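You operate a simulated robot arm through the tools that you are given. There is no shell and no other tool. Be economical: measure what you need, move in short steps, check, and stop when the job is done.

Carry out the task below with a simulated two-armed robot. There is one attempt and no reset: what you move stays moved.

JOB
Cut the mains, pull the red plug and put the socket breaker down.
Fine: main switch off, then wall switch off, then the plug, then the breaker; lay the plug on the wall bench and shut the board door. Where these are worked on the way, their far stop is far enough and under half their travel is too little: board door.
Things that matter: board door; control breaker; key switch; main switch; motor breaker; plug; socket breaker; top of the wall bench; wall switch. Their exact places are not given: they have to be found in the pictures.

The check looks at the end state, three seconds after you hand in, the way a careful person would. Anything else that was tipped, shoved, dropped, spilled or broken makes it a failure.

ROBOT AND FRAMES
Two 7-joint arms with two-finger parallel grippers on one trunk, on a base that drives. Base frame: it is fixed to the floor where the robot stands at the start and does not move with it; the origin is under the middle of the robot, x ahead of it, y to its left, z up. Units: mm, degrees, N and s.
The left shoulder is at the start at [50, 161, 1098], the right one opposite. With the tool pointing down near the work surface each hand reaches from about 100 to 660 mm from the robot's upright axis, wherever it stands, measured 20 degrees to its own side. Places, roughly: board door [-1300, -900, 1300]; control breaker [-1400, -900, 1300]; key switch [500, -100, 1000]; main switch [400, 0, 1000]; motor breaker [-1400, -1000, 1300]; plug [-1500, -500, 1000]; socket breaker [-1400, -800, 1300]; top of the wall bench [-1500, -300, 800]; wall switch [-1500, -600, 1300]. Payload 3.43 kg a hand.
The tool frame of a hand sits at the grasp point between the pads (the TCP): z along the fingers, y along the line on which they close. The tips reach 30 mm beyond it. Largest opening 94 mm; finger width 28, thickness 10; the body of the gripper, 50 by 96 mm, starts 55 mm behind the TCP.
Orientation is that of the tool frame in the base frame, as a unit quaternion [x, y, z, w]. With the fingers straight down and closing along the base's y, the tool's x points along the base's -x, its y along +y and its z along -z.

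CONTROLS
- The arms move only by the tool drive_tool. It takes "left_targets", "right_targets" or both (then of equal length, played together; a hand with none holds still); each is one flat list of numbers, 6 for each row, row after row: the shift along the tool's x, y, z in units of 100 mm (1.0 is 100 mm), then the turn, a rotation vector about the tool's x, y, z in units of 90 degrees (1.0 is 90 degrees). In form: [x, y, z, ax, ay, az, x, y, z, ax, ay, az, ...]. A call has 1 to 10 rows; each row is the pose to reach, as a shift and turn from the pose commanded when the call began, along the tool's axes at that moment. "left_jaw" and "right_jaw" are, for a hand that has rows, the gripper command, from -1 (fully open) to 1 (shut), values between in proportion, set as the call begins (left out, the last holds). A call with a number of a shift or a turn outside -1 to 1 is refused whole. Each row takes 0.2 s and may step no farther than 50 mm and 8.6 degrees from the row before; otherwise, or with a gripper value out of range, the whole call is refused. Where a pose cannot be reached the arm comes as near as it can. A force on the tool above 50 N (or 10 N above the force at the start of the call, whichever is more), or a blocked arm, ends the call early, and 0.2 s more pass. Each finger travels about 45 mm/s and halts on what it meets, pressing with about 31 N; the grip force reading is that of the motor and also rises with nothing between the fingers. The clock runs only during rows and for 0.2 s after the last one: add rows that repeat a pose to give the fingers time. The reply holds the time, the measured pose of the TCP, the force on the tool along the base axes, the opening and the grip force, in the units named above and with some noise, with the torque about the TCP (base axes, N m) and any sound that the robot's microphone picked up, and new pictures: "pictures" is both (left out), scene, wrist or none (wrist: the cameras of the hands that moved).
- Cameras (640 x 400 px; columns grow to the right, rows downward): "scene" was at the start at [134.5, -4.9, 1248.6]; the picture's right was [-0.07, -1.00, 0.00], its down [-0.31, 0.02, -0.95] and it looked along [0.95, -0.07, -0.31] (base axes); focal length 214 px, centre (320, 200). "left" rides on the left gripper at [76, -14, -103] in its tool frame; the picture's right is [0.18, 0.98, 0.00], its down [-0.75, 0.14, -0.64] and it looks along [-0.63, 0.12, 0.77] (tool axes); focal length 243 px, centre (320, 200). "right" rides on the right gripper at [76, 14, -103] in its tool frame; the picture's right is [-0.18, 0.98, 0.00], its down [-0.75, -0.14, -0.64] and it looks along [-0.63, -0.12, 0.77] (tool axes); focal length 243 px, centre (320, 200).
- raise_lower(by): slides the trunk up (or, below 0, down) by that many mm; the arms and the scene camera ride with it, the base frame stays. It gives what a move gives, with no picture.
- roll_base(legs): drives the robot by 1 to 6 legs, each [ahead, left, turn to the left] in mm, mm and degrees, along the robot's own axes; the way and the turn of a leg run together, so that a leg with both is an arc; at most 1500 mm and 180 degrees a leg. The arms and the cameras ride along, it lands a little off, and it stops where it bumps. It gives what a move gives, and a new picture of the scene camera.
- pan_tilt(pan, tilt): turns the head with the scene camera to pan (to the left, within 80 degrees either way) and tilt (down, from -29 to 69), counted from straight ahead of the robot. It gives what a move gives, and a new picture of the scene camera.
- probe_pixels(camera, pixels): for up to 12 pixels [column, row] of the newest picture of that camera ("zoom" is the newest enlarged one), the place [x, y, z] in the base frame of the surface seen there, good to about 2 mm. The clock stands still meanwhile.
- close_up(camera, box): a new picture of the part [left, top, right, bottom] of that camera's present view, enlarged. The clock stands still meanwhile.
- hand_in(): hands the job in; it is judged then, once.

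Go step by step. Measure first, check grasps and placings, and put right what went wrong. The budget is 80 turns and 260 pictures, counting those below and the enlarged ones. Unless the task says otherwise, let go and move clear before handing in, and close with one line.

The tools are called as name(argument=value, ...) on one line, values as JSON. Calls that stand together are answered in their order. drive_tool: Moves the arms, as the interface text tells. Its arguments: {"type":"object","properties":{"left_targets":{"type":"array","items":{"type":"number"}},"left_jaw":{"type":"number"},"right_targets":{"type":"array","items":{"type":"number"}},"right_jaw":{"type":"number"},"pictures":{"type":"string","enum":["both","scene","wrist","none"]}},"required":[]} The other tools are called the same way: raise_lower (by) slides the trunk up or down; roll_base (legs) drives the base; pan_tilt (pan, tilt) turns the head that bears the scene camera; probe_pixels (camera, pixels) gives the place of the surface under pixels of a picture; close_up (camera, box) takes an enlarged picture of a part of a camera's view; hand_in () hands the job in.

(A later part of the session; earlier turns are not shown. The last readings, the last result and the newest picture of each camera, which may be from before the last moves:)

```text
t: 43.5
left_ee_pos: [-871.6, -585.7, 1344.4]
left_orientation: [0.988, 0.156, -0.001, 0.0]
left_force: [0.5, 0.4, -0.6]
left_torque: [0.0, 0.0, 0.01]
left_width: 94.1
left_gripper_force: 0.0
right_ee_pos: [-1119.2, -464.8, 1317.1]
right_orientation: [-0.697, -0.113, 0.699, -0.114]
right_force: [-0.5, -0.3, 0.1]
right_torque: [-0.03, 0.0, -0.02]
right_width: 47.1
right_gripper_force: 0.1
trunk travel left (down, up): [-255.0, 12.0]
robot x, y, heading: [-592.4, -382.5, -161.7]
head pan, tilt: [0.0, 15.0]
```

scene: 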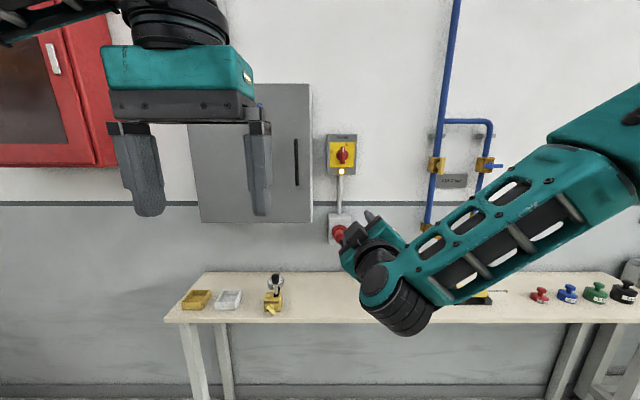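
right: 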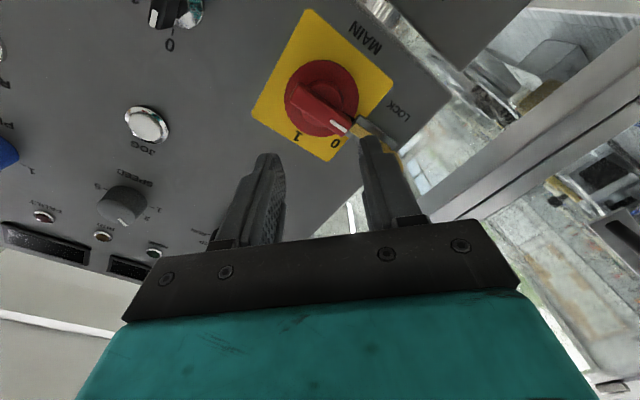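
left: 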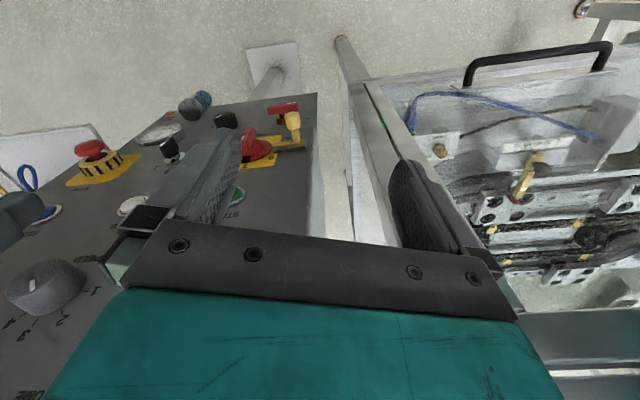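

Level and aligned. I'll raise 22 mm and drive 285 mm ahead.

drive_tool(right_targets=[-0.12, 0, 0, 0, 0, 0, -0.22, 0, 0, 0, 0, 0], pictures="none")

roll_base(legs=[[285, 0, 0]])

drive_tool(right_targets=[0, 0, 0, 0, 0, 0], pictures="wrist")

```text
t: 44.1
left_ee_pos: [-873.8, -585.0, 1345.3]
left_orientation: [0.988, 0.156, -0.001, -0.001]
left_force: [0.1, 0.1, 0.0]
left_torque: [-0.03, -0.02, 0.0]
left_width: 93.9
left_gripper_force: 0.1
right_ee_pos: [-1118.2, -465.2, 1338.7]
right_orientation: [-0.696, -0.113, 0.7, -0.113]
right_force: [-0.2, -1.0, 0.0]
right_torque: [0.01, 0.03, 0.02]
right_width: 47.4
right_gripper_force: 0.0
trunk travel left (down, up): [-255.0, 12.0]
robot x, y, heading: [-586.8, -381.6, -161.6]
head pan, tilt: [0.0, 15.0]
```

```text
t: 46.1
left_ee_pos: [-1146.0, -671.2, 1346.6]
left_orientation: [0.988, 0.156, -0.001, -0.001]
left_force: [0.4, 0.1, -0.6]
left_torque: [0.01, -0.04, -0.03]
left_width: 94.0
left_gripper_force: 0.0
right_ee_pos: [-1391.4, -553.1, 1338.5]
right_orientation: [-0.696, -0.114, 0.699, -0.114]
right_force: [0.2, 0.6, 0.4]
right_torque: [-0.03, -0.02, 0.01]
right_width: 47.1
right_gripper_force: 0.0
trunk travel left (down, up): [-255.0, 12.0]
robot x, y, heading: [-866.5, -468.1, -162.4]
head pan, tilt: [0.0, 15.0]
```

scene: 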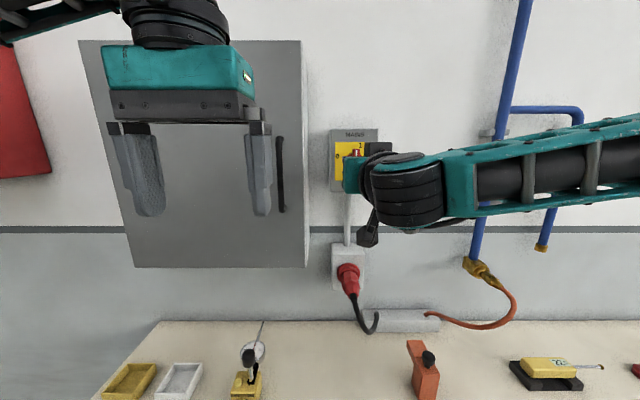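

```text
t: 46.5
left_ee_pos: [-1145.5, -673.1, 1346.4]
left_orientation: [0.988, 0.155, -0.002, -0.001]
left_force: [0.0, 0.0, -0.6]
left_torque: [0.01, 0.0, 0.01]
left_width: 94.0
left_gripper_force: 0.1
right_ee_pos: [-1390.4, -550.9, 1339.1]
right_orientation: [-0.697, -0.114, 0.699, -0.114]
right_force: [-0.7, -0.4, 0.3]
right_torque: [0.02, 0.04, -0.01]
right_width: 46.9
right_gripper_force: 0.0
trunk travel left (down, up): [-255.0, 12.0]
robot x, y, heading: [-865.9, -468.7, -162.0]
head pan, tilt: [0.0, 15.0]
```

right: 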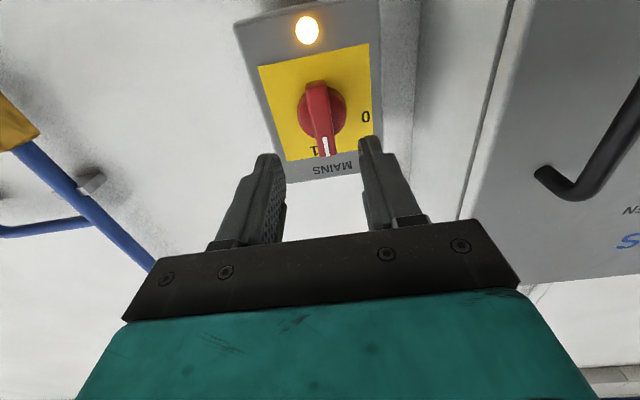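

The handle (320,115) is in line. Checking its place with the wrist camera.

probe_pixels(camera="right", pixels=[[317, 95], [322, 120], [326, 148], [310, 120], [335, 120], [285, 140]])

```text
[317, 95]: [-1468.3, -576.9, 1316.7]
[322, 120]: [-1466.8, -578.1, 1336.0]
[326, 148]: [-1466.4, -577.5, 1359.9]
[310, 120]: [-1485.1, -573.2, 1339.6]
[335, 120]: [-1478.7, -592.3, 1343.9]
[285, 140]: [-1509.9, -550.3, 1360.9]
```

Aligned within 2 mm. Advancing 64 mm and gripping.

drive_tool(right_targets=[0.02, 0.01, 0.2, 0, 0, 0, 0.02, 0.01, 0.4, 0, 0, 0, 0.02, 0.01, 0.55, 0, 0, 0, 0.02, 0.01, 0.64, 0, 0, 0], pictures="none")

drive_tool(right_targets=[0, 0, 0, 0, 0, 0, 0, 0, 0, 0, 0, 0, 0, 0, 0, 0, 0, 0, 0, 0, 0, 0, 0, 0], right_jaw=1, pictures="wrist")

```text
t: 47.5
left_ee_pos: [-1145.4, -671.8, 1345.4]
left_orientation: [0.988, 0.156, -0.001, -0.001]
left_force: [0.5, -0.1, -0.4]
left_torque: [0.02, -0.03, -0.01]
left_width: 93.8
left_gripper_force: 0.2
right_ee_pos: [-1449.8, -573.5, 1337.9]
right_orientation: [-0.697, -0.113, 0.699, -0.113]
right_force: [0.3, 0.5, -1.0]
right_torque: [0.03, -0.01, 0.04]
right_width: 47.1
right_gripper_force: 0.1
trunk travel left (down, up): [-255.0, 12.0]
robot x, y, heading: [-863.9, -465.3, -162.1]
head pan, tilt: [0.0, 15.0]
```

```text
t: 48.5
left_ee_pos: [-1146.6, -671.9, 1344.7]
left_orientation: [0.988, 0.155, -0.001, -0.001]
left_force: [0.8, 0.1, -0.8]
left_torque: [-0.02, -0.01, -0.01]
left_width: 93.9
left_gripper_force: 0.0
right_ee_pos: [-1450.8, -573.4, 1336.2]
right_orientation: [-0.697, -0.113, 0.7, -0.113]
right_force: [0.8, -1.2, -0.6]
right_torque: [-0.03, 0.03, -0.25]
right_width: 15.5
right_gripper_force: 44.4
trunk travel left (down, up): [-255.0, 12.0]
robot x, y, heading: [-864.1, -467.6, -162.3]
head pan, tilt: [0.0, 15.0]
```

right: 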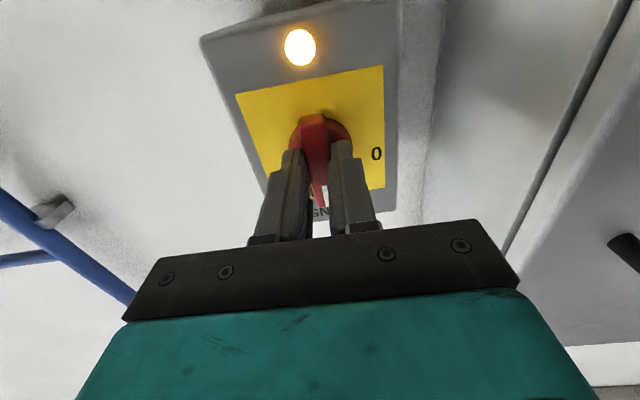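

Centred grip with little load. Turning counter-clockwise 68° toward 0.

drive_tool(right_targets=[0, 0, 0, 0, 0, -0.09, 0, 0, 0, 0, 0, -0.18, 0, 0, 0, 0, 0, -0.27, 0, 0, 0, 0, 0, -0.36, 0, 0, 0, 0, 0, -0.45, 0, 0, 0, 0, 0, -0.54, 0, 0, 0, 0, 0, -0.63, 0, 0, 0, 0, 0, -0.7, 0, 0, 0, 0, 0, -0.7], pictures="wrist")

```text
t: 50.5
left_ee_pos: [-1144.6, -669.5, 1346.5]
left_orientation: [0.988, 0.155, -0.001, 0.0]
left_force: [0.3, 0.1, -0.3]
left_torque: [-0.02, 0.01, 0.01]
left_width: 94.1
left_gripper_force: 0.0
right_ee_pos: [-1450.7, -571.3, 1338.7]
right_orientation: [-0.534, -0.46, 0.656, 0.27]
right_force: [0.3, 9.0, 4.2]
right_torque: [-0.02, -0.01, -0.33]
right_width: 15.9
right_gripper_force: 45.6
trunk travel left (down, up): [-255.0, 12.0]
robot x, y, heading: [-860.6, -470.5, -162.0]
head pan, tilt: [0.0, 15.0]
```

right: 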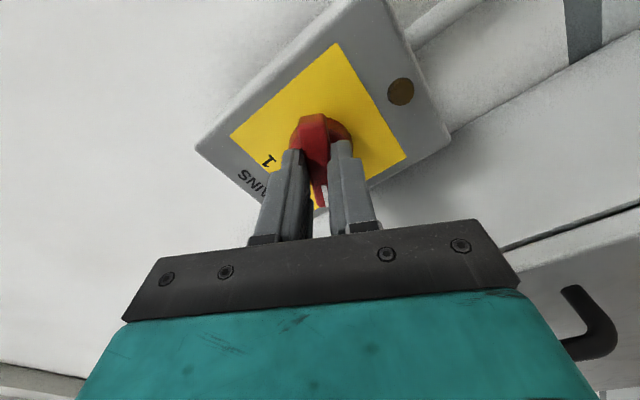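

The lamp on the wall switch is dark, so it's off. Releasing, backing out and rolling the hand back upright.

drive_tool(right_targets=[0, 0, 0, 0, 0, 0, 0, 0, 0, 0, 0, 0, 0, 0, 0, 0, 0, 0, 0, 0, -0.3, 0, 0, 0.0, 0, 0, -0.6, 0, 0, 0.09, 0, 0, -0.8, 0, 0, 0.18, 0, 0, -1.0, 0, 0, 0.27, 0, 0, -1.0, 0, 0, 0.36, 0, 0, -1.0, 0, 0, 0.45, 0, 0, -1.0, 0, 0, 0.54], right_jaw=0, pictures="both")

close_up(camera="right", box=[220, 20, 460, 180])

close_up(camera="scene", box=[280, 220, 460, 360])

```text
t: 52.7
left_ee_pos: [-1145.7, -672.0, 1344.2]
left_orientation: [0.988, 0.155, -0.001, -0.001]
left_force: [0.4, -0.3, 0.7]
left_torque: [0.02, -0.02, 0.0]
left_width: 93.9
left_gripper_force: 0.1
right_ee_pos: [-1356.3, -541.1, 1336.9]
right_orientation: [-0.677, -0.199, 0.708, -0.025]
right_force: [-0.9, -0.9, 0.3]
right_torque: [0.02, -0.02, -0.04]
right_width: 46.9
right_gripper_force: 0.1
trunk travel left (down, up): [-255.0, 12.0]
robot x, y, heading: [-864.5, -473.7, -162.3]
head pan, tilt: [0.0, 15.0]
```

scene: 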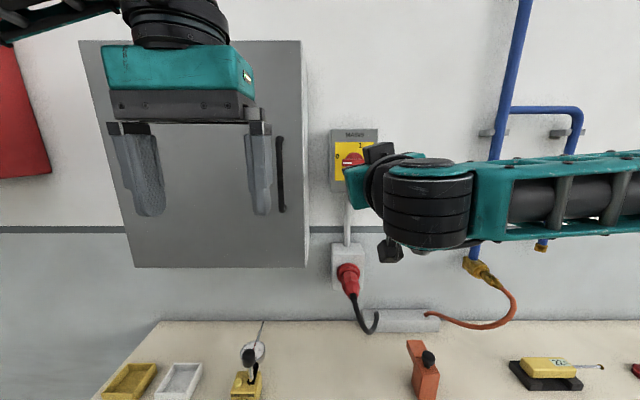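
right: 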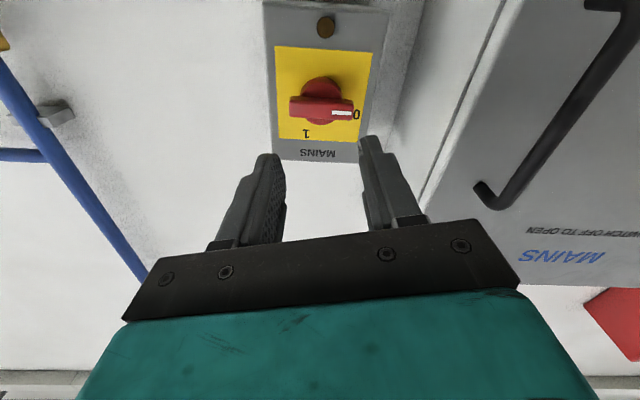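

```text
2.50 times, centred on (340, 100) of right
```

zoom: 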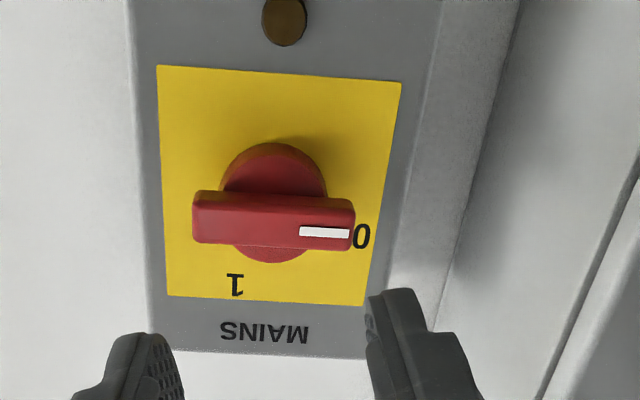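

```text
2.86 times, centred on (370, 290) of scene
```

zoom: 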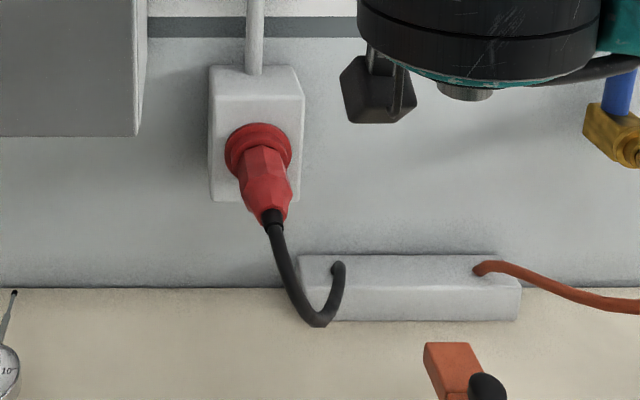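

Wall switch stands on 0. Now measuring the plug: collar, body and cable.

probe_pixels(camera="zoom", pixels=[[258, 130], [230, 150], [288, 150], [245, 160], [282, 160], [263, 175], [250, 190], [290, 195], [268, 205], [274, 226], [318, 318], [335, 270]])

probe_pixels(camera="zoom", pixels=[[215, 90], [300, 180], [255, 160], [272, 160], [280, 215], [262, 215], [400, 265], [400, 295], [350, 340], [250, 340], [450, 360], [270, 185]])

```text
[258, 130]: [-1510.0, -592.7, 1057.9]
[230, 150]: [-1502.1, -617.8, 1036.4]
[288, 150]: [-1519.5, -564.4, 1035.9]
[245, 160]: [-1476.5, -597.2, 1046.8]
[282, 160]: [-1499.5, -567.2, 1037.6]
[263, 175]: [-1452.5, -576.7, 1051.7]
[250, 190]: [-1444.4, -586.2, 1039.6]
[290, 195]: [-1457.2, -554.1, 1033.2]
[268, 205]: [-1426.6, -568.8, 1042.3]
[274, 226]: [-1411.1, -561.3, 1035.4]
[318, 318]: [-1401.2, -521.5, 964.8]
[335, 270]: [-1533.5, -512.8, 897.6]
```

```text
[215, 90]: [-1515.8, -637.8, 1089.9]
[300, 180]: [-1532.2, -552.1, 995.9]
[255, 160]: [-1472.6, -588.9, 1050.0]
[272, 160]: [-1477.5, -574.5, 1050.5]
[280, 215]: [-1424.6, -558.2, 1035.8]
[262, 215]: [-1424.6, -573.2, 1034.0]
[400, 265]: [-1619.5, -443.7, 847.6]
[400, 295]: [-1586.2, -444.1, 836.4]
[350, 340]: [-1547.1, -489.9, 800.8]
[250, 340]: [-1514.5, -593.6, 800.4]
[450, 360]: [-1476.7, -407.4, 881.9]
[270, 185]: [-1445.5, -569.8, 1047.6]
```

The plug body runs along the wall normal from s≈-1619 (collar) to the tail, axis about z 1034, top z 1050. I'll grasp it from above with the hand pitched ~70° down so it can later be laid on the bench; first lower the trunk and reorient.

raise_lower(by=-130)

drive_tool(right_targets=[0, 0, 0, 0, 0, 0.08, 0, 0, 0, 0, 0, 0.16], pictures="none")

drive_tool(right_targets=[0, 0, 0, 0, 0.085, 0, 0, 0, 0, 0, 0.17, 0, 0, 0, 0, 0, 0.255, 0, 0, 0, 0, 0, 0.34, 0, 0, 0, 0, 0, 0.425, 0, 0, 0, 0, 0, 0.51, 0, 0, 0, 0, 0, 0.595, 0, 0, 0, 0, 0, 0.68, 0, 0, 0, 0, 0, 0.76, 0], pictures="both")

```text
t: 54.3
left_ee_pos: [-1145.0, -671.7, 1216.0]
left_orientation: [0.988, 0.156, -0.001, -0.001]
left_force: [0.4, -0.2, -0.1]
left_torque: [0.05, -0.02, 0.01]
left_width: 94.0
left_gripper_force: 0.0
right_ee_pos: [-1355.6, -541.3, 1207.6]
right_orientation: [-0.677, -0.199, 0.708, -0.025]
right_force: [-0.5, 0.7, 0.6]
right_torque: [0.02, -0.03, -0.06]
right_width: 46.8
right_gripper_force: 0.0
trunk travel left (down, up): [-125.0, 142.0]
robot x, y, heading: [-864.9, -468.8, -162.2]
head pan, tilt: [0.0, 15.0]
```

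```text
t: 54.9
left_ee_pos: [-1144.8, -671.6, 1215.3]
left_orientation: [0.988, 0.156, -0.001, -0.001]
left_force: [-0.2, -0.3, -0.1]
left_torque: [0.04, 0.02, 0.0]
left_width: 94.0
left_gripper_force: 0.0
right_ee_pos: [-1355.5, -539.3, 1206.2]
right_orientation: [-0.697, -0.113, 0.699, -0.114]
right_force: [-0.2, -0.2, 0.0]
right_torque: [-0.01, 0.01, -0.03]
right_width: 47.0
right_gripper_force: 0.1
trunk travel left (down, up): [-125.0, 142.0]
robot x, y, heading: [-866.3, -469.6, -162.0]
head pan, tilt: [0.0, 15.0]
```

```text
t: 56.9
left_ee_pos: [-1145.2, -673.0, 1214.7]
left_orientation: [0.988, 0.156, 0.0, -0.001]
left_force: [0.4, 0.0, 0.0]
left_torque: [0.02, -0.01, -0.02]
left_width: 93.8
left_gripper_force: 0.1
right_ee_pos: [-1355.8, -541.4, 1206.6]
right_orientation: [0.969, 0.158, -0.186, 0.03]
right_force: [-0.2, 0.9, -0.2]
right_torque: [0.0, 0.0, 0.03]
right_width: 46.8
right_gripper_force: 0.1
trunk travel left (down, up): [-125.0, 142.0]
robot x, y, heading: [-862.8, -470.5, -162.1]
head pan, tilt: [0.0, 15.0]
```

scene: 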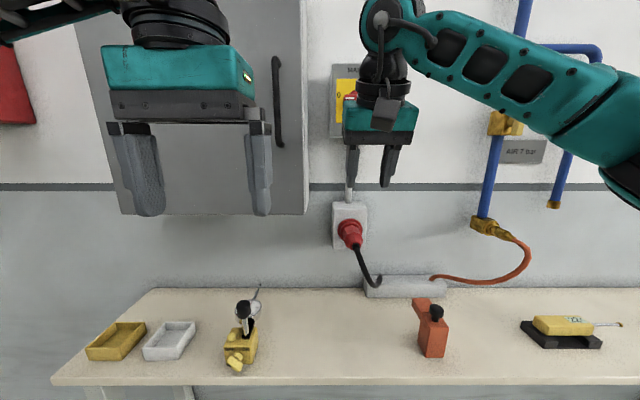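
right: 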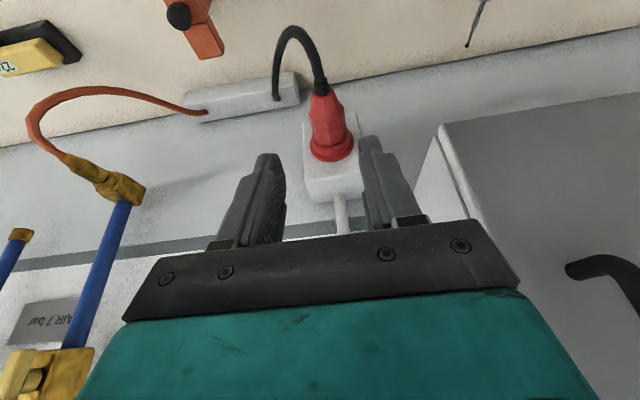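

The hand is pitched 68° down. Measuring the plug from this better angle.

probe_pixels(camera="right", pixels=[[321, 92], [326, 110], [330, 130], [312, 115], [340, 115], [315, 140], [350, 138], [333, 155], [310, 148], [355, 148], [318, 75], [312, 178]])

close_up(camera="right", box=[240, 20, 420, 220])

```text
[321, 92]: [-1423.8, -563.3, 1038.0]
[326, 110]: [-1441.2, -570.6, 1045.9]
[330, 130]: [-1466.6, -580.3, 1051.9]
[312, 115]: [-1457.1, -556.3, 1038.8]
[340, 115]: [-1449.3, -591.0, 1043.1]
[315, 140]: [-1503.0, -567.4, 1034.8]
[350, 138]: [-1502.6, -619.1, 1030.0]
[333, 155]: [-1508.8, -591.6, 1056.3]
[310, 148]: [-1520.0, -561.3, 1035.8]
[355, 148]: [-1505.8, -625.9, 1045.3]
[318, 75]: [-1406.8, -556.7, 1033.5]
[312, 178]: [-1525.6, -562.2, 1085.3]
```

```text
2.00 times, centred on (330, 120) of right
```

zoom: 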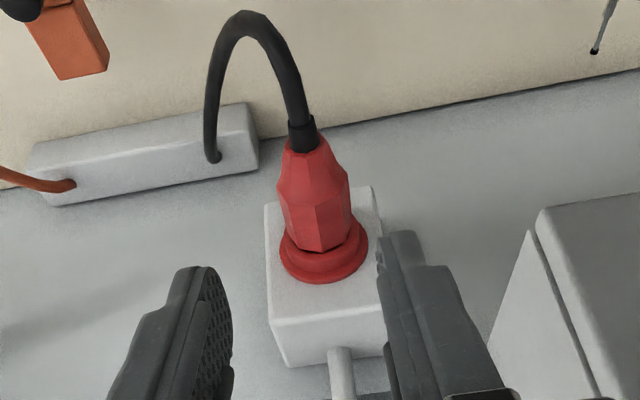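

Plug axis is at t≈101 mm, z≈1034, body about 35 mm wide. I'll open to ~66 mm and come over it.

drive_tool(right_targets=[-0.11, 0.01, 0.22, 0, 0, 0, -0.22, 0.02, 0.45, 0, 0, 0, -0.33, 0.02, 0.68, 0, 0, 0, -0.43, 0.02, 0.9, 0, 0, 0], right_jaw=-0.4, pictures="wrist")

```text
t: 57.9
left_ee_pos: [-1146.0, -672.3, 1214.7]
left_orientation: [0.988, 0.155, -0.002, 0.0]
left_force: [0.9, 1.0, 0.1]
left_torque: [0.0, 0.02, -0.01]
left_width: 93.8
left_gripper_force: 0.0
right_ee_pos: [-1425.0, -565.4, 1139.4]
right_orientation: [0.969, 0.157, -0.187, 0.03]
right_force: [0.3, -0.4, -0.4]
right_torque: [-0.02, -0.02, 0.03]
right_width: 65.7
right_gripper_force: 0.1
trunk travel left (down, up): [-125.0, 142.0]
robot x, y, heading: [-860.3, -468.1, -162.2]
head pan, tilt: [0.0, 15.0]
```

right: 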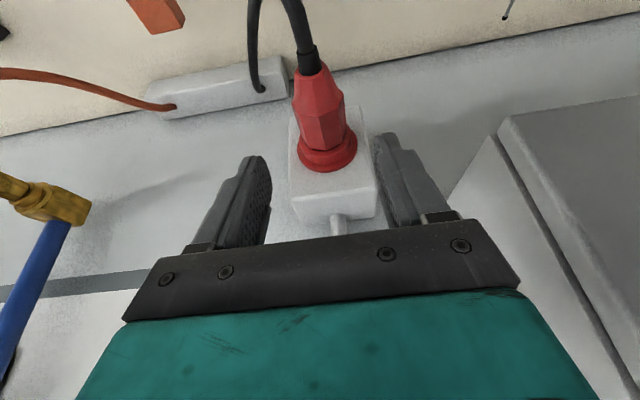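

Aligned; the way down is nearly straight along the tool axis. Advancing 94 mm, then closing.

drive_tool(right_targets=[0.01, 0, 0.3, 0, 0, 0, 0.02, 0, 0.6, 0, 0, 0, 0.03, 0, 0.8, 0, 0, 0, 0.04, 0, 0.94, 0, 0, 0], pictures="none")

drive_tool(right_targets=[0, 0, 0, 0, 0, 0, 0, 0, 0, 0, 0, 0, 0, 0, 0, 0, 0, 0, 0, 0, 0, 0, 0, 0], right_jaw=1, pictures="both")

```text
t: 58.9
left_ee_pos: [-1144.7, -672.4, 1215.9]
left_orientation: [0.988, 0.156, -0.002, 0.0]
left_force: [0.1, -0.4, -0.2]
left_torque: [0.04, -0.04, -0.02]
left_width: 94.1
left_gripper_force: 0.0
right_ee_pos: [-1453.5, -575.2, 1050.4]
right_orientation: [0.969, 0.157, -0.186, 0.03]
right_force: [0.6, 0.0, 0.7]
right_torque: [0.02, 0.01, 0.02]
right_width: 65.9
right_gripper_force: 0.0
trunk travel left (down, up): [-125.0, 142.0]
robot x, y, heading: [-864.1, -468.3, -162.1]
head pan, tilt: [0.0, 15.0]
```

```text
t: 59.9
left_ee_pos: [-1145.9, -672.0, 1214.6]
left_orientation: [0.988, 0.155, 0.0, 0.0]
left_force: [-1.5, 0.4, -0.3]
left_torque: [0.01, 0.01, -0.01]
left_width: 94.1
left_gripper_force: 0.0
right_ee_pos: [-1454.4, -575.8, 1051.0]
right_orientation: [0.969, 0.157, -0.187, 0.031]
right_force: [0.2, 0.0, 0.3]
right_torque: [0.0, 0.02, -0.03]
right_width: 45.0
right_gripper_force: 31.0
trunk travel left (down, up): [-125.0, 142.0]
robot x, y, heading: [-861.7, -472.0, -162.0]
head pan, tilt: [0.0, 15.0]
heard: snap
```

scene: 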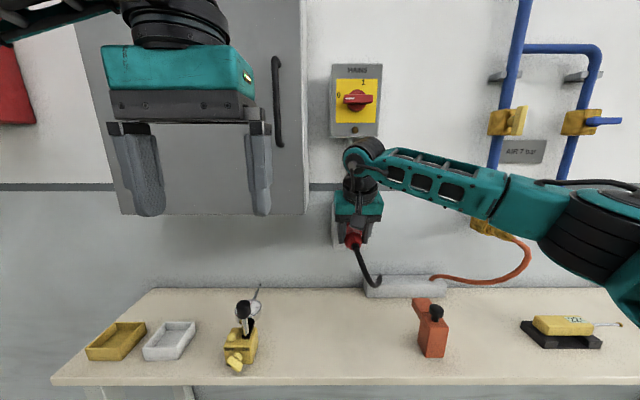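
right: 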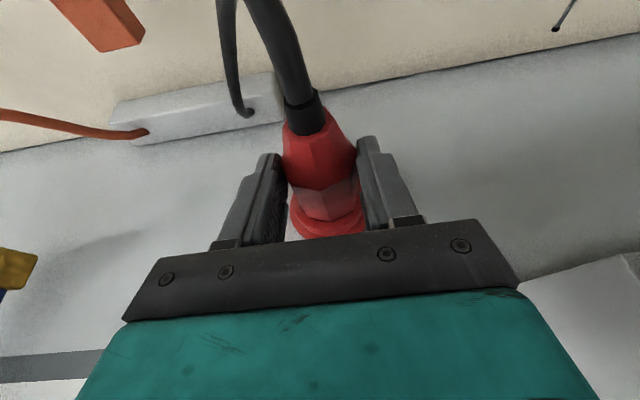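

Gripped at 45 mm, and a "snap" was heard as the fingers closed (perhaps the plug's catch). I'll pull straight out along the wall normal gently.

drive_tool(right_targets=[0.09, 0, -0.037, 0, 0, 0, 0.19, 0, -0.075, 0, 0, 0, 0.28, 0, -0.112, 0, 0, 0, 0.37, 0, -0.15, 0, 0, 0, 0.56, 0, -0.224, 0, 0, 0], pictures="both")

```text
t: 61.1
left_ee_pos: [-1145.4, -671.9, 1215.4]
left_orientation: [0.988, 0.156, -0.001, -0.001]
left_force: [-0.5, -0.6, -0.2]
left_torque: [0.03, 0.01, 0.01]
left_width: 93.8
left_gripper_force: 0.1
right_ee_pos: [-1396.5, -557.5, 1049.4]
right_orientation: [0.969, 0.156, -0.188, 0.029]
right_force: [0.7, -0.3, -0.1]
right_torque: [0.0, 0.01, 0.02]
right_width: 44.8
right_gripper_force: 30.9
trunk travel left (down, up): [-125.0, 142.0]
robot x, y, heading: [-865.8, -465.9, -162.4]
head pan, tilt: [0.0, 15.0]
```

scene: 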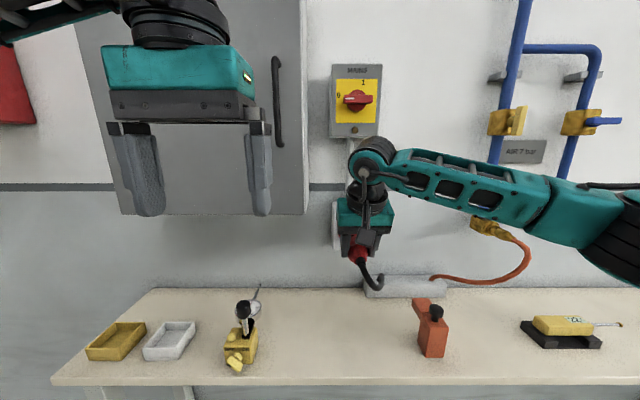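
right: 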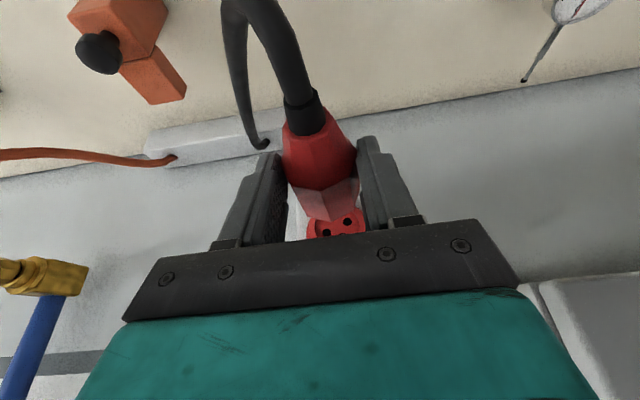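

The plug is out; the bare socket holes show at (335,225). I'll check the bench neighbours before lowering it.

probe_pixels(camera="scene", pixels=[[255, 345], [258, 288], [250, 310], [418, 350], [415, 303], [366, 290], [330, 330], [330, 382], [235, 372], [345, 300], [370, 285]])

raise_lower(by=-115)

drive_tool(right_targets=[0, 0, 0, 0, 0, 0], pictures="both")

```text
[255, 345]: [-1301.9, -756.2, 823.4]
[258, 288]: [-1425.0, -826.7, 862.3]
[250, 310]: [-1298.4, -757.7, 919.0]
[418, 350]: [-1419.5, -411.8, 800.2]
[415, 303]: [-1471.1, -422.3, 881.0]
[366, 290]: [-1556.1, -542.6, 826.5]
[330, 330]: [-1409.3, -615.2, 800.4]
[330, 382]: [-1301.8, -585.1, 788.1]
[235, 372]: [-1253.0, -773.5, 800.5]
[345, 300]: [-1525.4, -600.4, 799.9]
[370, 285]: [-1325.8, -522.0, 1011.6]
```

```text
t: 62.5
left_ee_pos: [-1145.8, -671.5, 1100.5]
left_orientation: [0.988, 0.156, -0.001, -0.001]
left_force: [0.4, 0.1, 0.4]
left_torque: [-0.02, -0.01, -0.02]
left_width: 94.0
left_gripper_force: 0.1
right_ee_pos: [-1397.6, -556.1, 934.5]
right_orientation: [0.969, 0.157, -0.186, 0.03]
right_force: [-0.6, -0.2, 0.1]
right_torque: [0.02, 0.0, 0.01]
right_width: 45.0
right_gripper_force: 31.6
trunk travel left (down, up): [-10.0, 257.0]
robot x, y, heading: [-867.3, -469.0, -162.3]
head pan, tilt: [0.0, 15.0]
```

```text
t: 63.0
left_ee_pos: [-1144.5, -672.2, 1100.8]
left_orientation: [0.988, 0.156, -0.001, -0.001]
left_force: [-0.3, 0.8, -0.2]
left_torque: [0.01, 0.0, -0.01]
left_width: 94.0
left_gripper_force: 0.0
right_ee_pos: [-1397.7, -557.0, 934.7]
right_orientation: [0.969, 0.157, -0.187, 0.03]
right_force: [0.6, 0.5, 0.2]
right_torque: [0.05, -0.06, -0.03]
right_width: 44.7
right_gripper_force: 31.0
trunk travel left (down, up): [-10.0, 257.0]
robot x, y, heading: [-866.8, -469.3, -162.1]
head pan, tilt: [0.0, 15.0]
```

scene: 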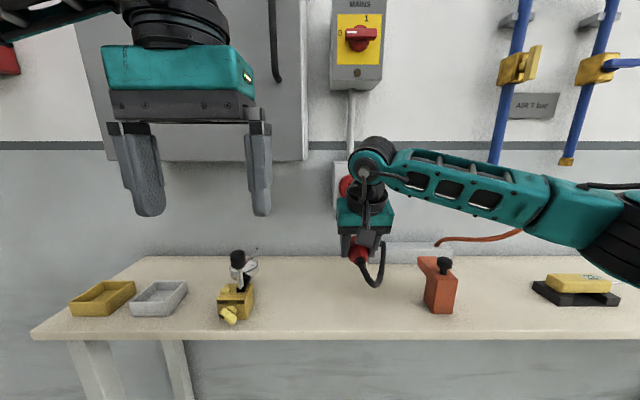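
right: 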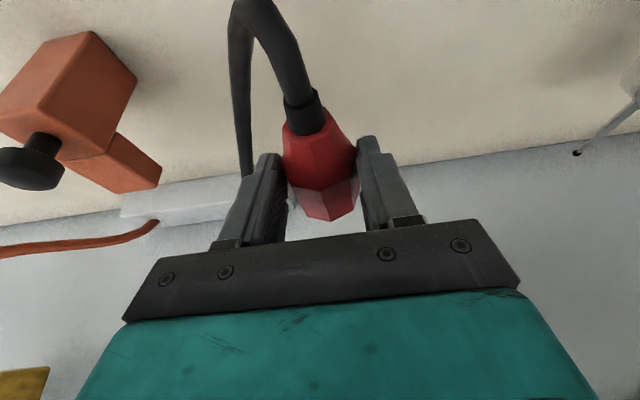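

The space below is clear (neighbours over 120 mm away). Lowering 88 mm, then feeling for contact.

drive_tool(right_targets=[0.11, 0, 0.28, 0, 0, 0, 0.22, 0, 0.56, 0, 0, 0, 0.33, 0, 0.815, 0, 0, 0], pictures="none")

drive_tool(right_targets=[0.019, 0, 0.046, 0, 0, 0, 0.034, 0, 0.083, 0, 0, 0, 0.041, 0, 0.102, 0, 0, 0], pictures="both")

```text
t: 63.8
left_ee_pos: [-1145.7, -672.1, 1100.2]
left_orientation: [0.988, 0.156, -0.001, -0.001]
left_force: [0.6, -0.2, -0.3]
left_torque: [-0.01, 0.02, -0.02]
left_width: 94.1
left_gripper_force: 0.0
right_ee_pos: [-1396.5, -557.5, 847.9]
right_orientation: [0.969, 0.158, -0.186, 0.031]
right_force: [-0.1, -0.5, 0.0]
right_torque: [0.04, 0.0, 0.02]
right_width: 44.8
right_gripper_force: 30.7
trunk travel left (down, up): [-10.0, 257.0]
robot x, y, heading: [-863.6, -468.2, -162.2]
head pan, tilt: [0.0, 15.0]
```

```text
t: 64.5
left_ee_pos: [-1143.7, -672.1, 1102.0]
left_orientation: [0.988, 0.155, -0.002, -0.001]
left_force: [0.6, -0.6, -0.1]
left_torque: [0.01, 0.04, 0.02]
left_width: 94.2
left_gripper_force: 0.0
right_ee_pos: [-1397.5, -558.7, 841.9]
right_orientation: [0.968, 0.157, -0.192, 0.034]
right_force: [1.3, -5.4, 21.9]
right_torque: [-0.34, 0.36, 0.08]
right_width: 45.0
right_gripper_force: 31.3
trunk travel left (down, up): [-10.0, 257.0]
robot x, y, heading: [-865.6, -468.0, -162.4]
head pan, tilt: [0.0, 15.0]
```

scene: 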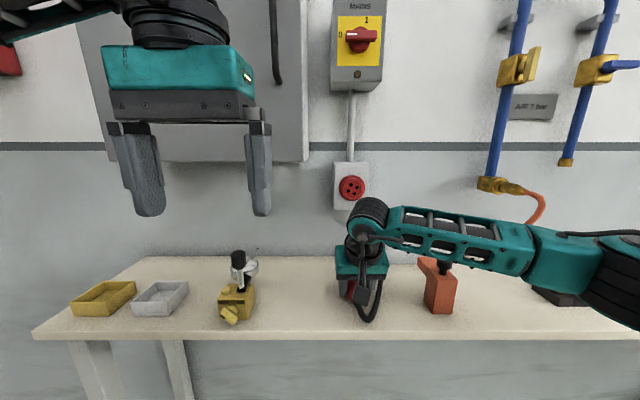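
right: 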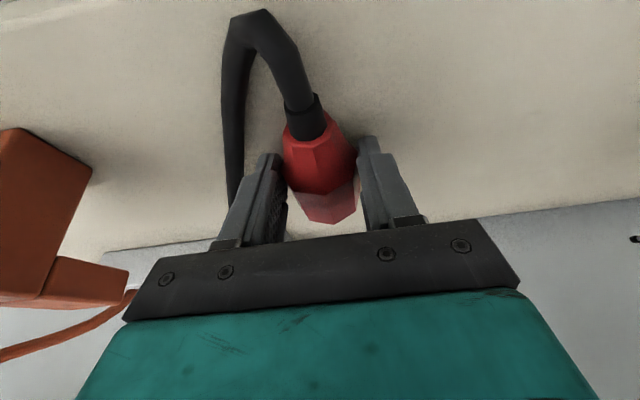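

22 N upward at z 842: the plug rests on the bench. Opening and backing up along the tool axis.

drive_tool(right_targets=[0, 0, 0, 0, 0, 0, 0, 0, 0, 0, 0, 0, 0, 0, 0, 0, 0, 0, 0, 0, 0, 0, 0, 0, 0, 0, -0.2, 0, 0, 0, 0, 0, -0.5, 0, 0, 0, 0, 0, -0.9, 0, 0, 0], right_jaw=-0.6, pictures="both")

raise_lower(by=100)

```text
t: 66.2
left_ee_pos: [-1144.7, -672.3, 1100.7]
left_orientation: [0.988, 0.155, -0.001, -0.001]
left_force: [-0.6, 0.1, 1.2]
left_torque: [0.01, 0.03, 0.02]
left_width: 94.0
left_gripper_force: 0.0
right_ee_pos: [-1365.6, -546.8, 922.8]
right_orientation: [0.97, 0.155, -0.186, 0.03]
right_force: [0.3, -0.3, -0.1]
right_torque: [-0.02, 0.0, 0.0]
right_width: 75.2
right_gripper_force: 0.1
trunk travel left (down, up): [-10.0, 257.0]
robot x, y, heading: [-863.8, -468.3, -162.1]
head pan, tilt: [0.0, 15.0]
```

scene: 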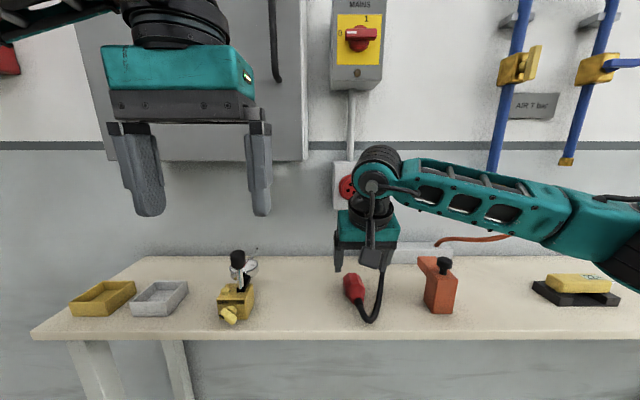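
right: 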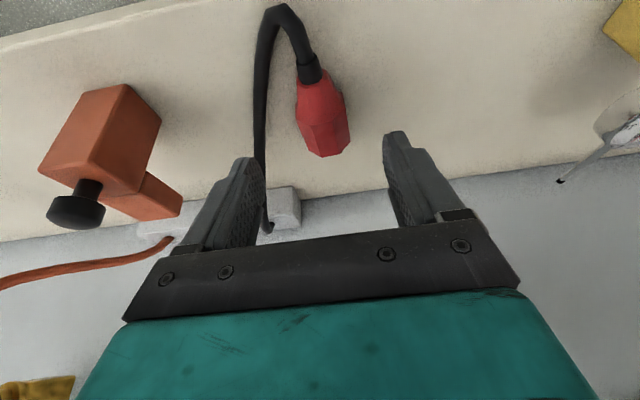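

```text
t: 67.5
left_ee_pos: [-1145.2, -671.5, 1199.6]
left_orientation: [0.988, 0.155, -0.001, -0.001]
left_force: [-0.2, -0.1, 0.0]
left_torque: [0.01, -0.04, -0.01]
left_width: 93.9
left_gripper_force: 0.0
right_ee_pos: [-1365.4, -548.0, 1022.0]
right_orientation: [0.969, 0.157, -0.187, 0.03]
right_force: [0.0, 0.1, 0.9]
right_torque: [0.03, 0.01, -0.01]
right_width: 75.2
right_gripper_force: 0.0
trunk travel left (down, up): [-110.0, 157.0]
robot x, y, heading: [-869.1, -471.8, -162.2]
head pan, tilt: [0.0, 15.0]
```

The plug lies on the bench with its cable slack. Next the board door: I'll use the left hand, raise the trunk and pitch the left hand level.

raise_lower(by=150)

drive_tool(left_targets=[-0.1, 0.02, 0, 0, -0.09, 0, -0.2, 0.04, 0, 0, -0.18, 0, -0.3, 0.06, 0, 0, -0.27, 0, -0.4, 0.06, 0, 0, -0.36, 0, -0.5, 0.06, 0, 0, -0.45, 0, -0.6, 0.06, 0, 0, -0.54, 0, -0.7, 0.06, 0, 0, -0.63, 0, -0.8, 0.06, 0, 0, -0.72, 0, -0.9, 0.06, 0, 0, -0.81, 0, -1.0, 0.06, 0, 0, -0.9, 0], left_jaw=0, pictures="both")

```text
t: 69.2
left_ee_pos: [-1145.2, -672.7, 1349.0]
left_orientation: [0.988, 0.156, -0.001, -0.001]
left_force: [0.0, 0.3, -0.9]
left_torque: [-0.02, 0.02, -0.01]
left_width: 94.2
left_gripper_force: 0.1
right_ee_pos: [-1365.8, -547.4, 1171.4]
right_orientation: [0.97, 0.156, -0.187, 0.03]
right_force: [0.1, 0.5, -0.3]
right_torque: [-0.01, -0.01, 0.01]
right_width: 75.2
right_gripper_force: 0.1
trunk travel left (down, up): [-260.0, 7.0]
robot x, y, heading: [-864.1, -472.0, -162.1]
head pan, tilt: [0.0, 15.0]
```

```text
t: 71.4
left_ee_pos: [-1238.8, -708.9, 1348.6]
left_orientation: [0.75, 0.119, -0.643, 0.101]
left_force: [-0.2, -0.2, -0.4]
left_torque: [0.01, 0.03, 0.01]
left_width: 46.9
left_gripper_force: 0.1
right_ee_pos: [-1366.4, -548.0, 1173.3]
right_orientation: [0.969, 0.157, -0.186, 0.029]
right_force: [-0.1, -0.5, 0.1]
right_torque: [0.0, -0.01, -0.01]
right_width: 75.3
right_gripper_force: 0.1
trunk travel left (down, up): [-260.0, 7.0]
robot x, y, heading: [-862.6, -470.7, -162.3]
head pan, tilt: [0.0, 15.0]
```

scene: 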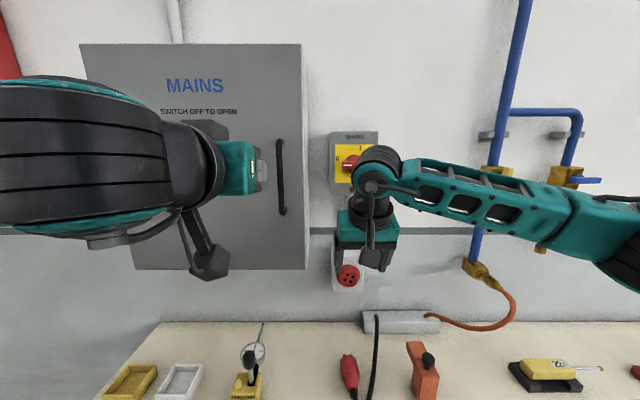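
left: 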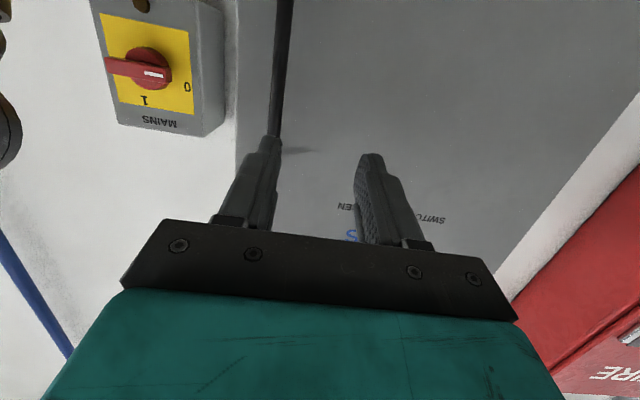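

The left hand is nearly level. Measuring the handle (281,140–213).

probe_pixels(camera="scene", pixels=[[279, 141], [281, 160], [282, 178], [283, 200], [283, 212], [290, 180], [301, 60], [304, 265], [92, 60]])

close_up(camera="scene", box=[240, 40, 400, 280])

```text
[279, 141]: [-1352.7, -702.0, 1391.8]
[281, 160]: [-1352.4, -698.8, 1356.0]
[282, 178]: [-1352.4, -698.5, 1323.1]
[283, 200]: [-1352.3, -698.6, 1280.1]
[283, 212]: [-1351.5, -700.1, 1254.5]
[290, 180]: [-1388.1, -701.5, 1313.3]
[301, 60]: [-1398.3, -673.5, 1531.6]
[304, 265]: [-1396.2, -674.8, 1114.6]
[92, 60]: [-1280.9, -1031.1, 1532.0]
```

```text
1.67 times, centred on (320, 160) of scene
```

zoom: 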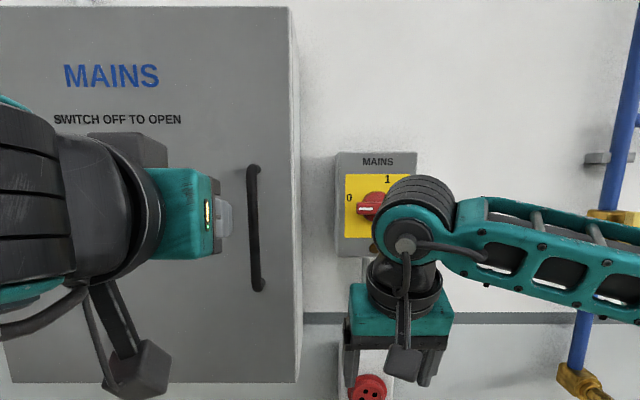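

Handle bar front is at s=-1502, t=250, z 1254–1392. I'll level the hand and align 60 mm short of it.

drive_tool(left_targets=[0.05, -0.12, 0.1, 0, -0.025, 0, 0.1, -0.24, 0.2, 0, -0.05, 0, 0.15, -0.36, 0.3, 0, -0.075, 0, 0.185, -0.45, 0.434, 0, -0.1, 0], pictures="wrist")

```text
t: 72.4
left_ee_pos: [-1290.7, -677.9, 1325.7]
left_orientation: [-0.697, -0.11, 0.7, -0.109]
left_force: [-0.6, -0.9, 0.7]
left_torque: [-0.03, 0.0, 0.03]
left_width: 46.9
left_gripper_force: 0.1
right_ee_pos: [-1366.0, -548.7, 1172.3]
right_orientation: [0.969, 0.158, -0.187, 0.031]
right_force: [0.3, 0.8, 0.5]
right_torque: [-0.01, 0.0, -0.03]
right_width: 75.2
right_gripper_force: 0.0
trunk travel left (down, up): [-260.0, 7.0]
robot x, y, heading: [-868.8, -467.8, -162.2]
head pan, tilt: [0.0, 15.0]
```

left: 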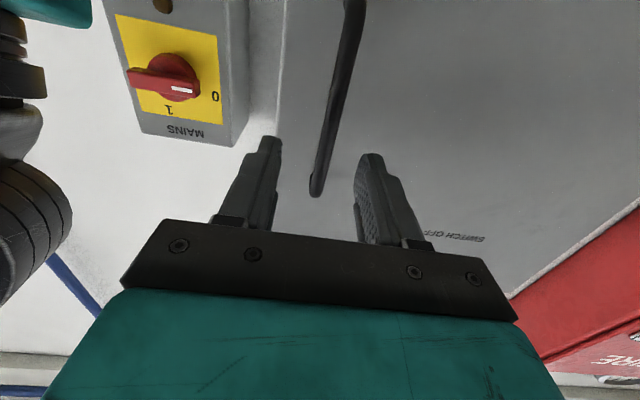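

Aligned (t=249). Advancing 61 mm and gripping.

drive_tool(left_targets=[0, 0.01, 0.2, 0, 0, 0, 0, 0.01, 0.4, 0, 0, 0, 0, 0.01, 0.55, 0, 0, 0, 0, 0.01, 0.61, 0, 0, 0], pictures="none")

drive_tool(left_targets=[0, 0, 0, 0, 0, 0, 0, 0, 0, 0, 0, 0, 0, 0, 0, 0, 0, 0, 0, 0, 0, 0, 0, 0], left_jaw=1, pictures="wrist")

```text
t: 73.4
left_ee_pos: [-1347.0, -698.1, 1324.9]
left_orientation: [-0.697, -0.11, 0.7, -0.109]
left_force: [-0.1, -0.3, 0.4]
left_torque: [-0.01, -0.01, -0.01]
left_width: 46.9
left_gripper_force: 0.1
right_ee_pos: [-1365.4, -548.2, 1172.4]
right_orientation: [0.969, 0.157, -0.187, 0.03]
right_force: [0.8, -0.7, -0.6]
right_torque: [-0.01, 0.01, 0.0]
right_width: 75.1
right_gripper_force: 0.1
trunk travel left (down, up): [-260.0, 7.0]
robot x, y, heading: [-860.6, -466.2, -162.3]
head pan, tilt: [0.0, 15.0]
```

```text
t: 74.4
left_ee_pos: [-1345.5, -703.4, 1324.7]
left_orientation: [-0.697, -0.113, 0.699, -0.111]
left_force: [6.6, -15.1, -1.2]
left_torque: [-0.41, -0.4, 0.26]
left_width: 11.5
left_gripper_force: 44.8
right_ee_pos: [-1365.7, -551.2, 1172.3]
right_orientation: [0.969, 0.158, -0.188, 0.029]
right_force: [-0.6, -0.4, 0.1]
right_torque: [0.0, -0.01, 0.02]
right_width: 75.3
right_gripper_force: 0.1
trunk travel left (down, up): [-260.0, 7.0]
robot x, y, heading: [-865.7, -466.2, -162.2]
head pan, tilt: [0.0, 15.0]
```

left: 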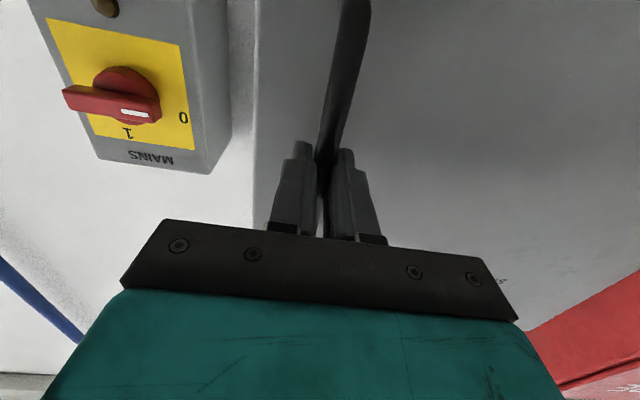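

The bar is held at 11.5 mm. Pulling it along the hinge arc (hinge near t=586) with the hand yawing along, 17° first.

drive_tool(left_targets=[0, 0.05, -0.145, 0.028, 0, 0, 0, 0.09, -0.288, 0.056, 0, 0, 0, 0.12, -0.431, 0.083, 0, 0, 0, 0.15, -0.572, 0.111, 0, 0, 0, 0.19, -0.712, 0.139, 0, 0, 0, 0.24, -0.849, 0.167, 0, 0, 0, 0.29, -0.985, 0.194, 0, 0], pictures="both")

```text
t: 76.0
left_ee_pos: [-1246.1, -701.3, 1326.1]
left_orientation: [-0.706, -0.008, 0.708, -0.003]
left_force: [-1.9, -23.8, 6.3]
left_torque: [-0.59, -0.55, 0.41]
left_width: 11.6
left_gripper_force: 45.1
right_ee_pos: [-1366.3, -551.2, 1172.3]
right_orientation: [0.969, 0.156, -0.187, 0.027]
right_force: [0.4, -1.3, 0.3]
right_torque: [-0.04, 0.02, 0.03]
right_width: 75.0
right_gripper_force: 0.1
trunk travel left (down, up): [-260.0, 7.0]
robot x, y, heading: [-863.6, -472.3, -162.2]
head pan, tilt: [0.0, 15.0]
```

scene: 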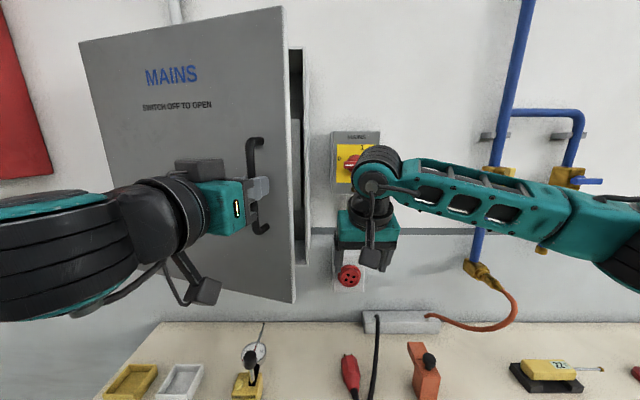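
left: 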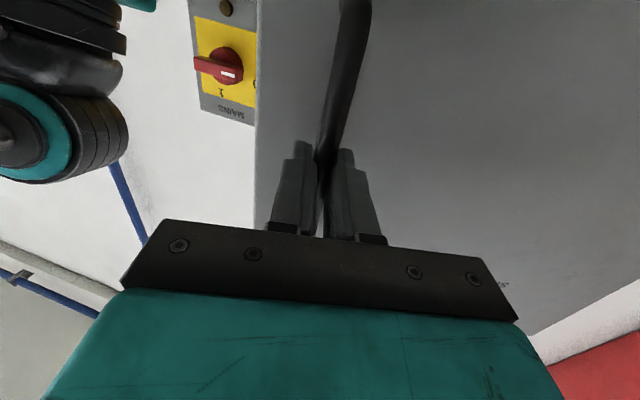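

The door is about 17° open, with some leftward load from the arc. Continuing along the same arc with a bit more left.

drive_tool(left_targets=[0, 0.08, -0.145, 0.028, 0, 0, 0, 0.12, -0.288, 0.056, 0, 0, 0, 0.16, -0.431, 0.083, 0, 0, 0, 0.2, -0.572, 0.111, 0, 0, 0, 0.24, -0.712, 0.139, 0, 0, 0, 0.3, -0.849, 0.167, 0, 0, 0, 0.35, -0.985, 0.194, 0, 0], pictures="scene")

```text
t: 77.0
left_ee_pos: [-1218.7, -707.1, 1329.0]
left_orientation: [0.715, -0.063, -0.694, -0.063]
left_force: [1.2, 6.6, -8.6]
left_torque: [-0.2, 0.64, -0.08]
left_width: 11.5
left_gripper_force: 45.3
left hand out of reach, approached as far as the arm can: row 1, 2, 3, 4
right_ee_pos: [-1365.3, -546.2, 1173.8]
right_orientation: [0.969, 0.157, -0.187, 0.03]
right_force: [0.6, -0.2, 0.9]
right_torque: [0.0, 0.02, 0.01]
right_width: 75.0
right_gripper_force: 0.1
trunk travel left (down, up): [-260.0, 7.0]
robot x, y, heading: [-863.6, -467.7, -162.2]
head pan, tilt: [0.0, 15.0]
stopped in row 4 (left hand): the force on the tool passed its limit (the readings are from after the stop); the commanded pose is now the measured one
```

scene: 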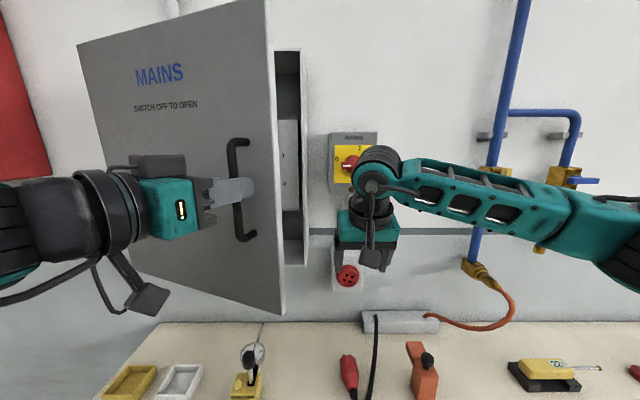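

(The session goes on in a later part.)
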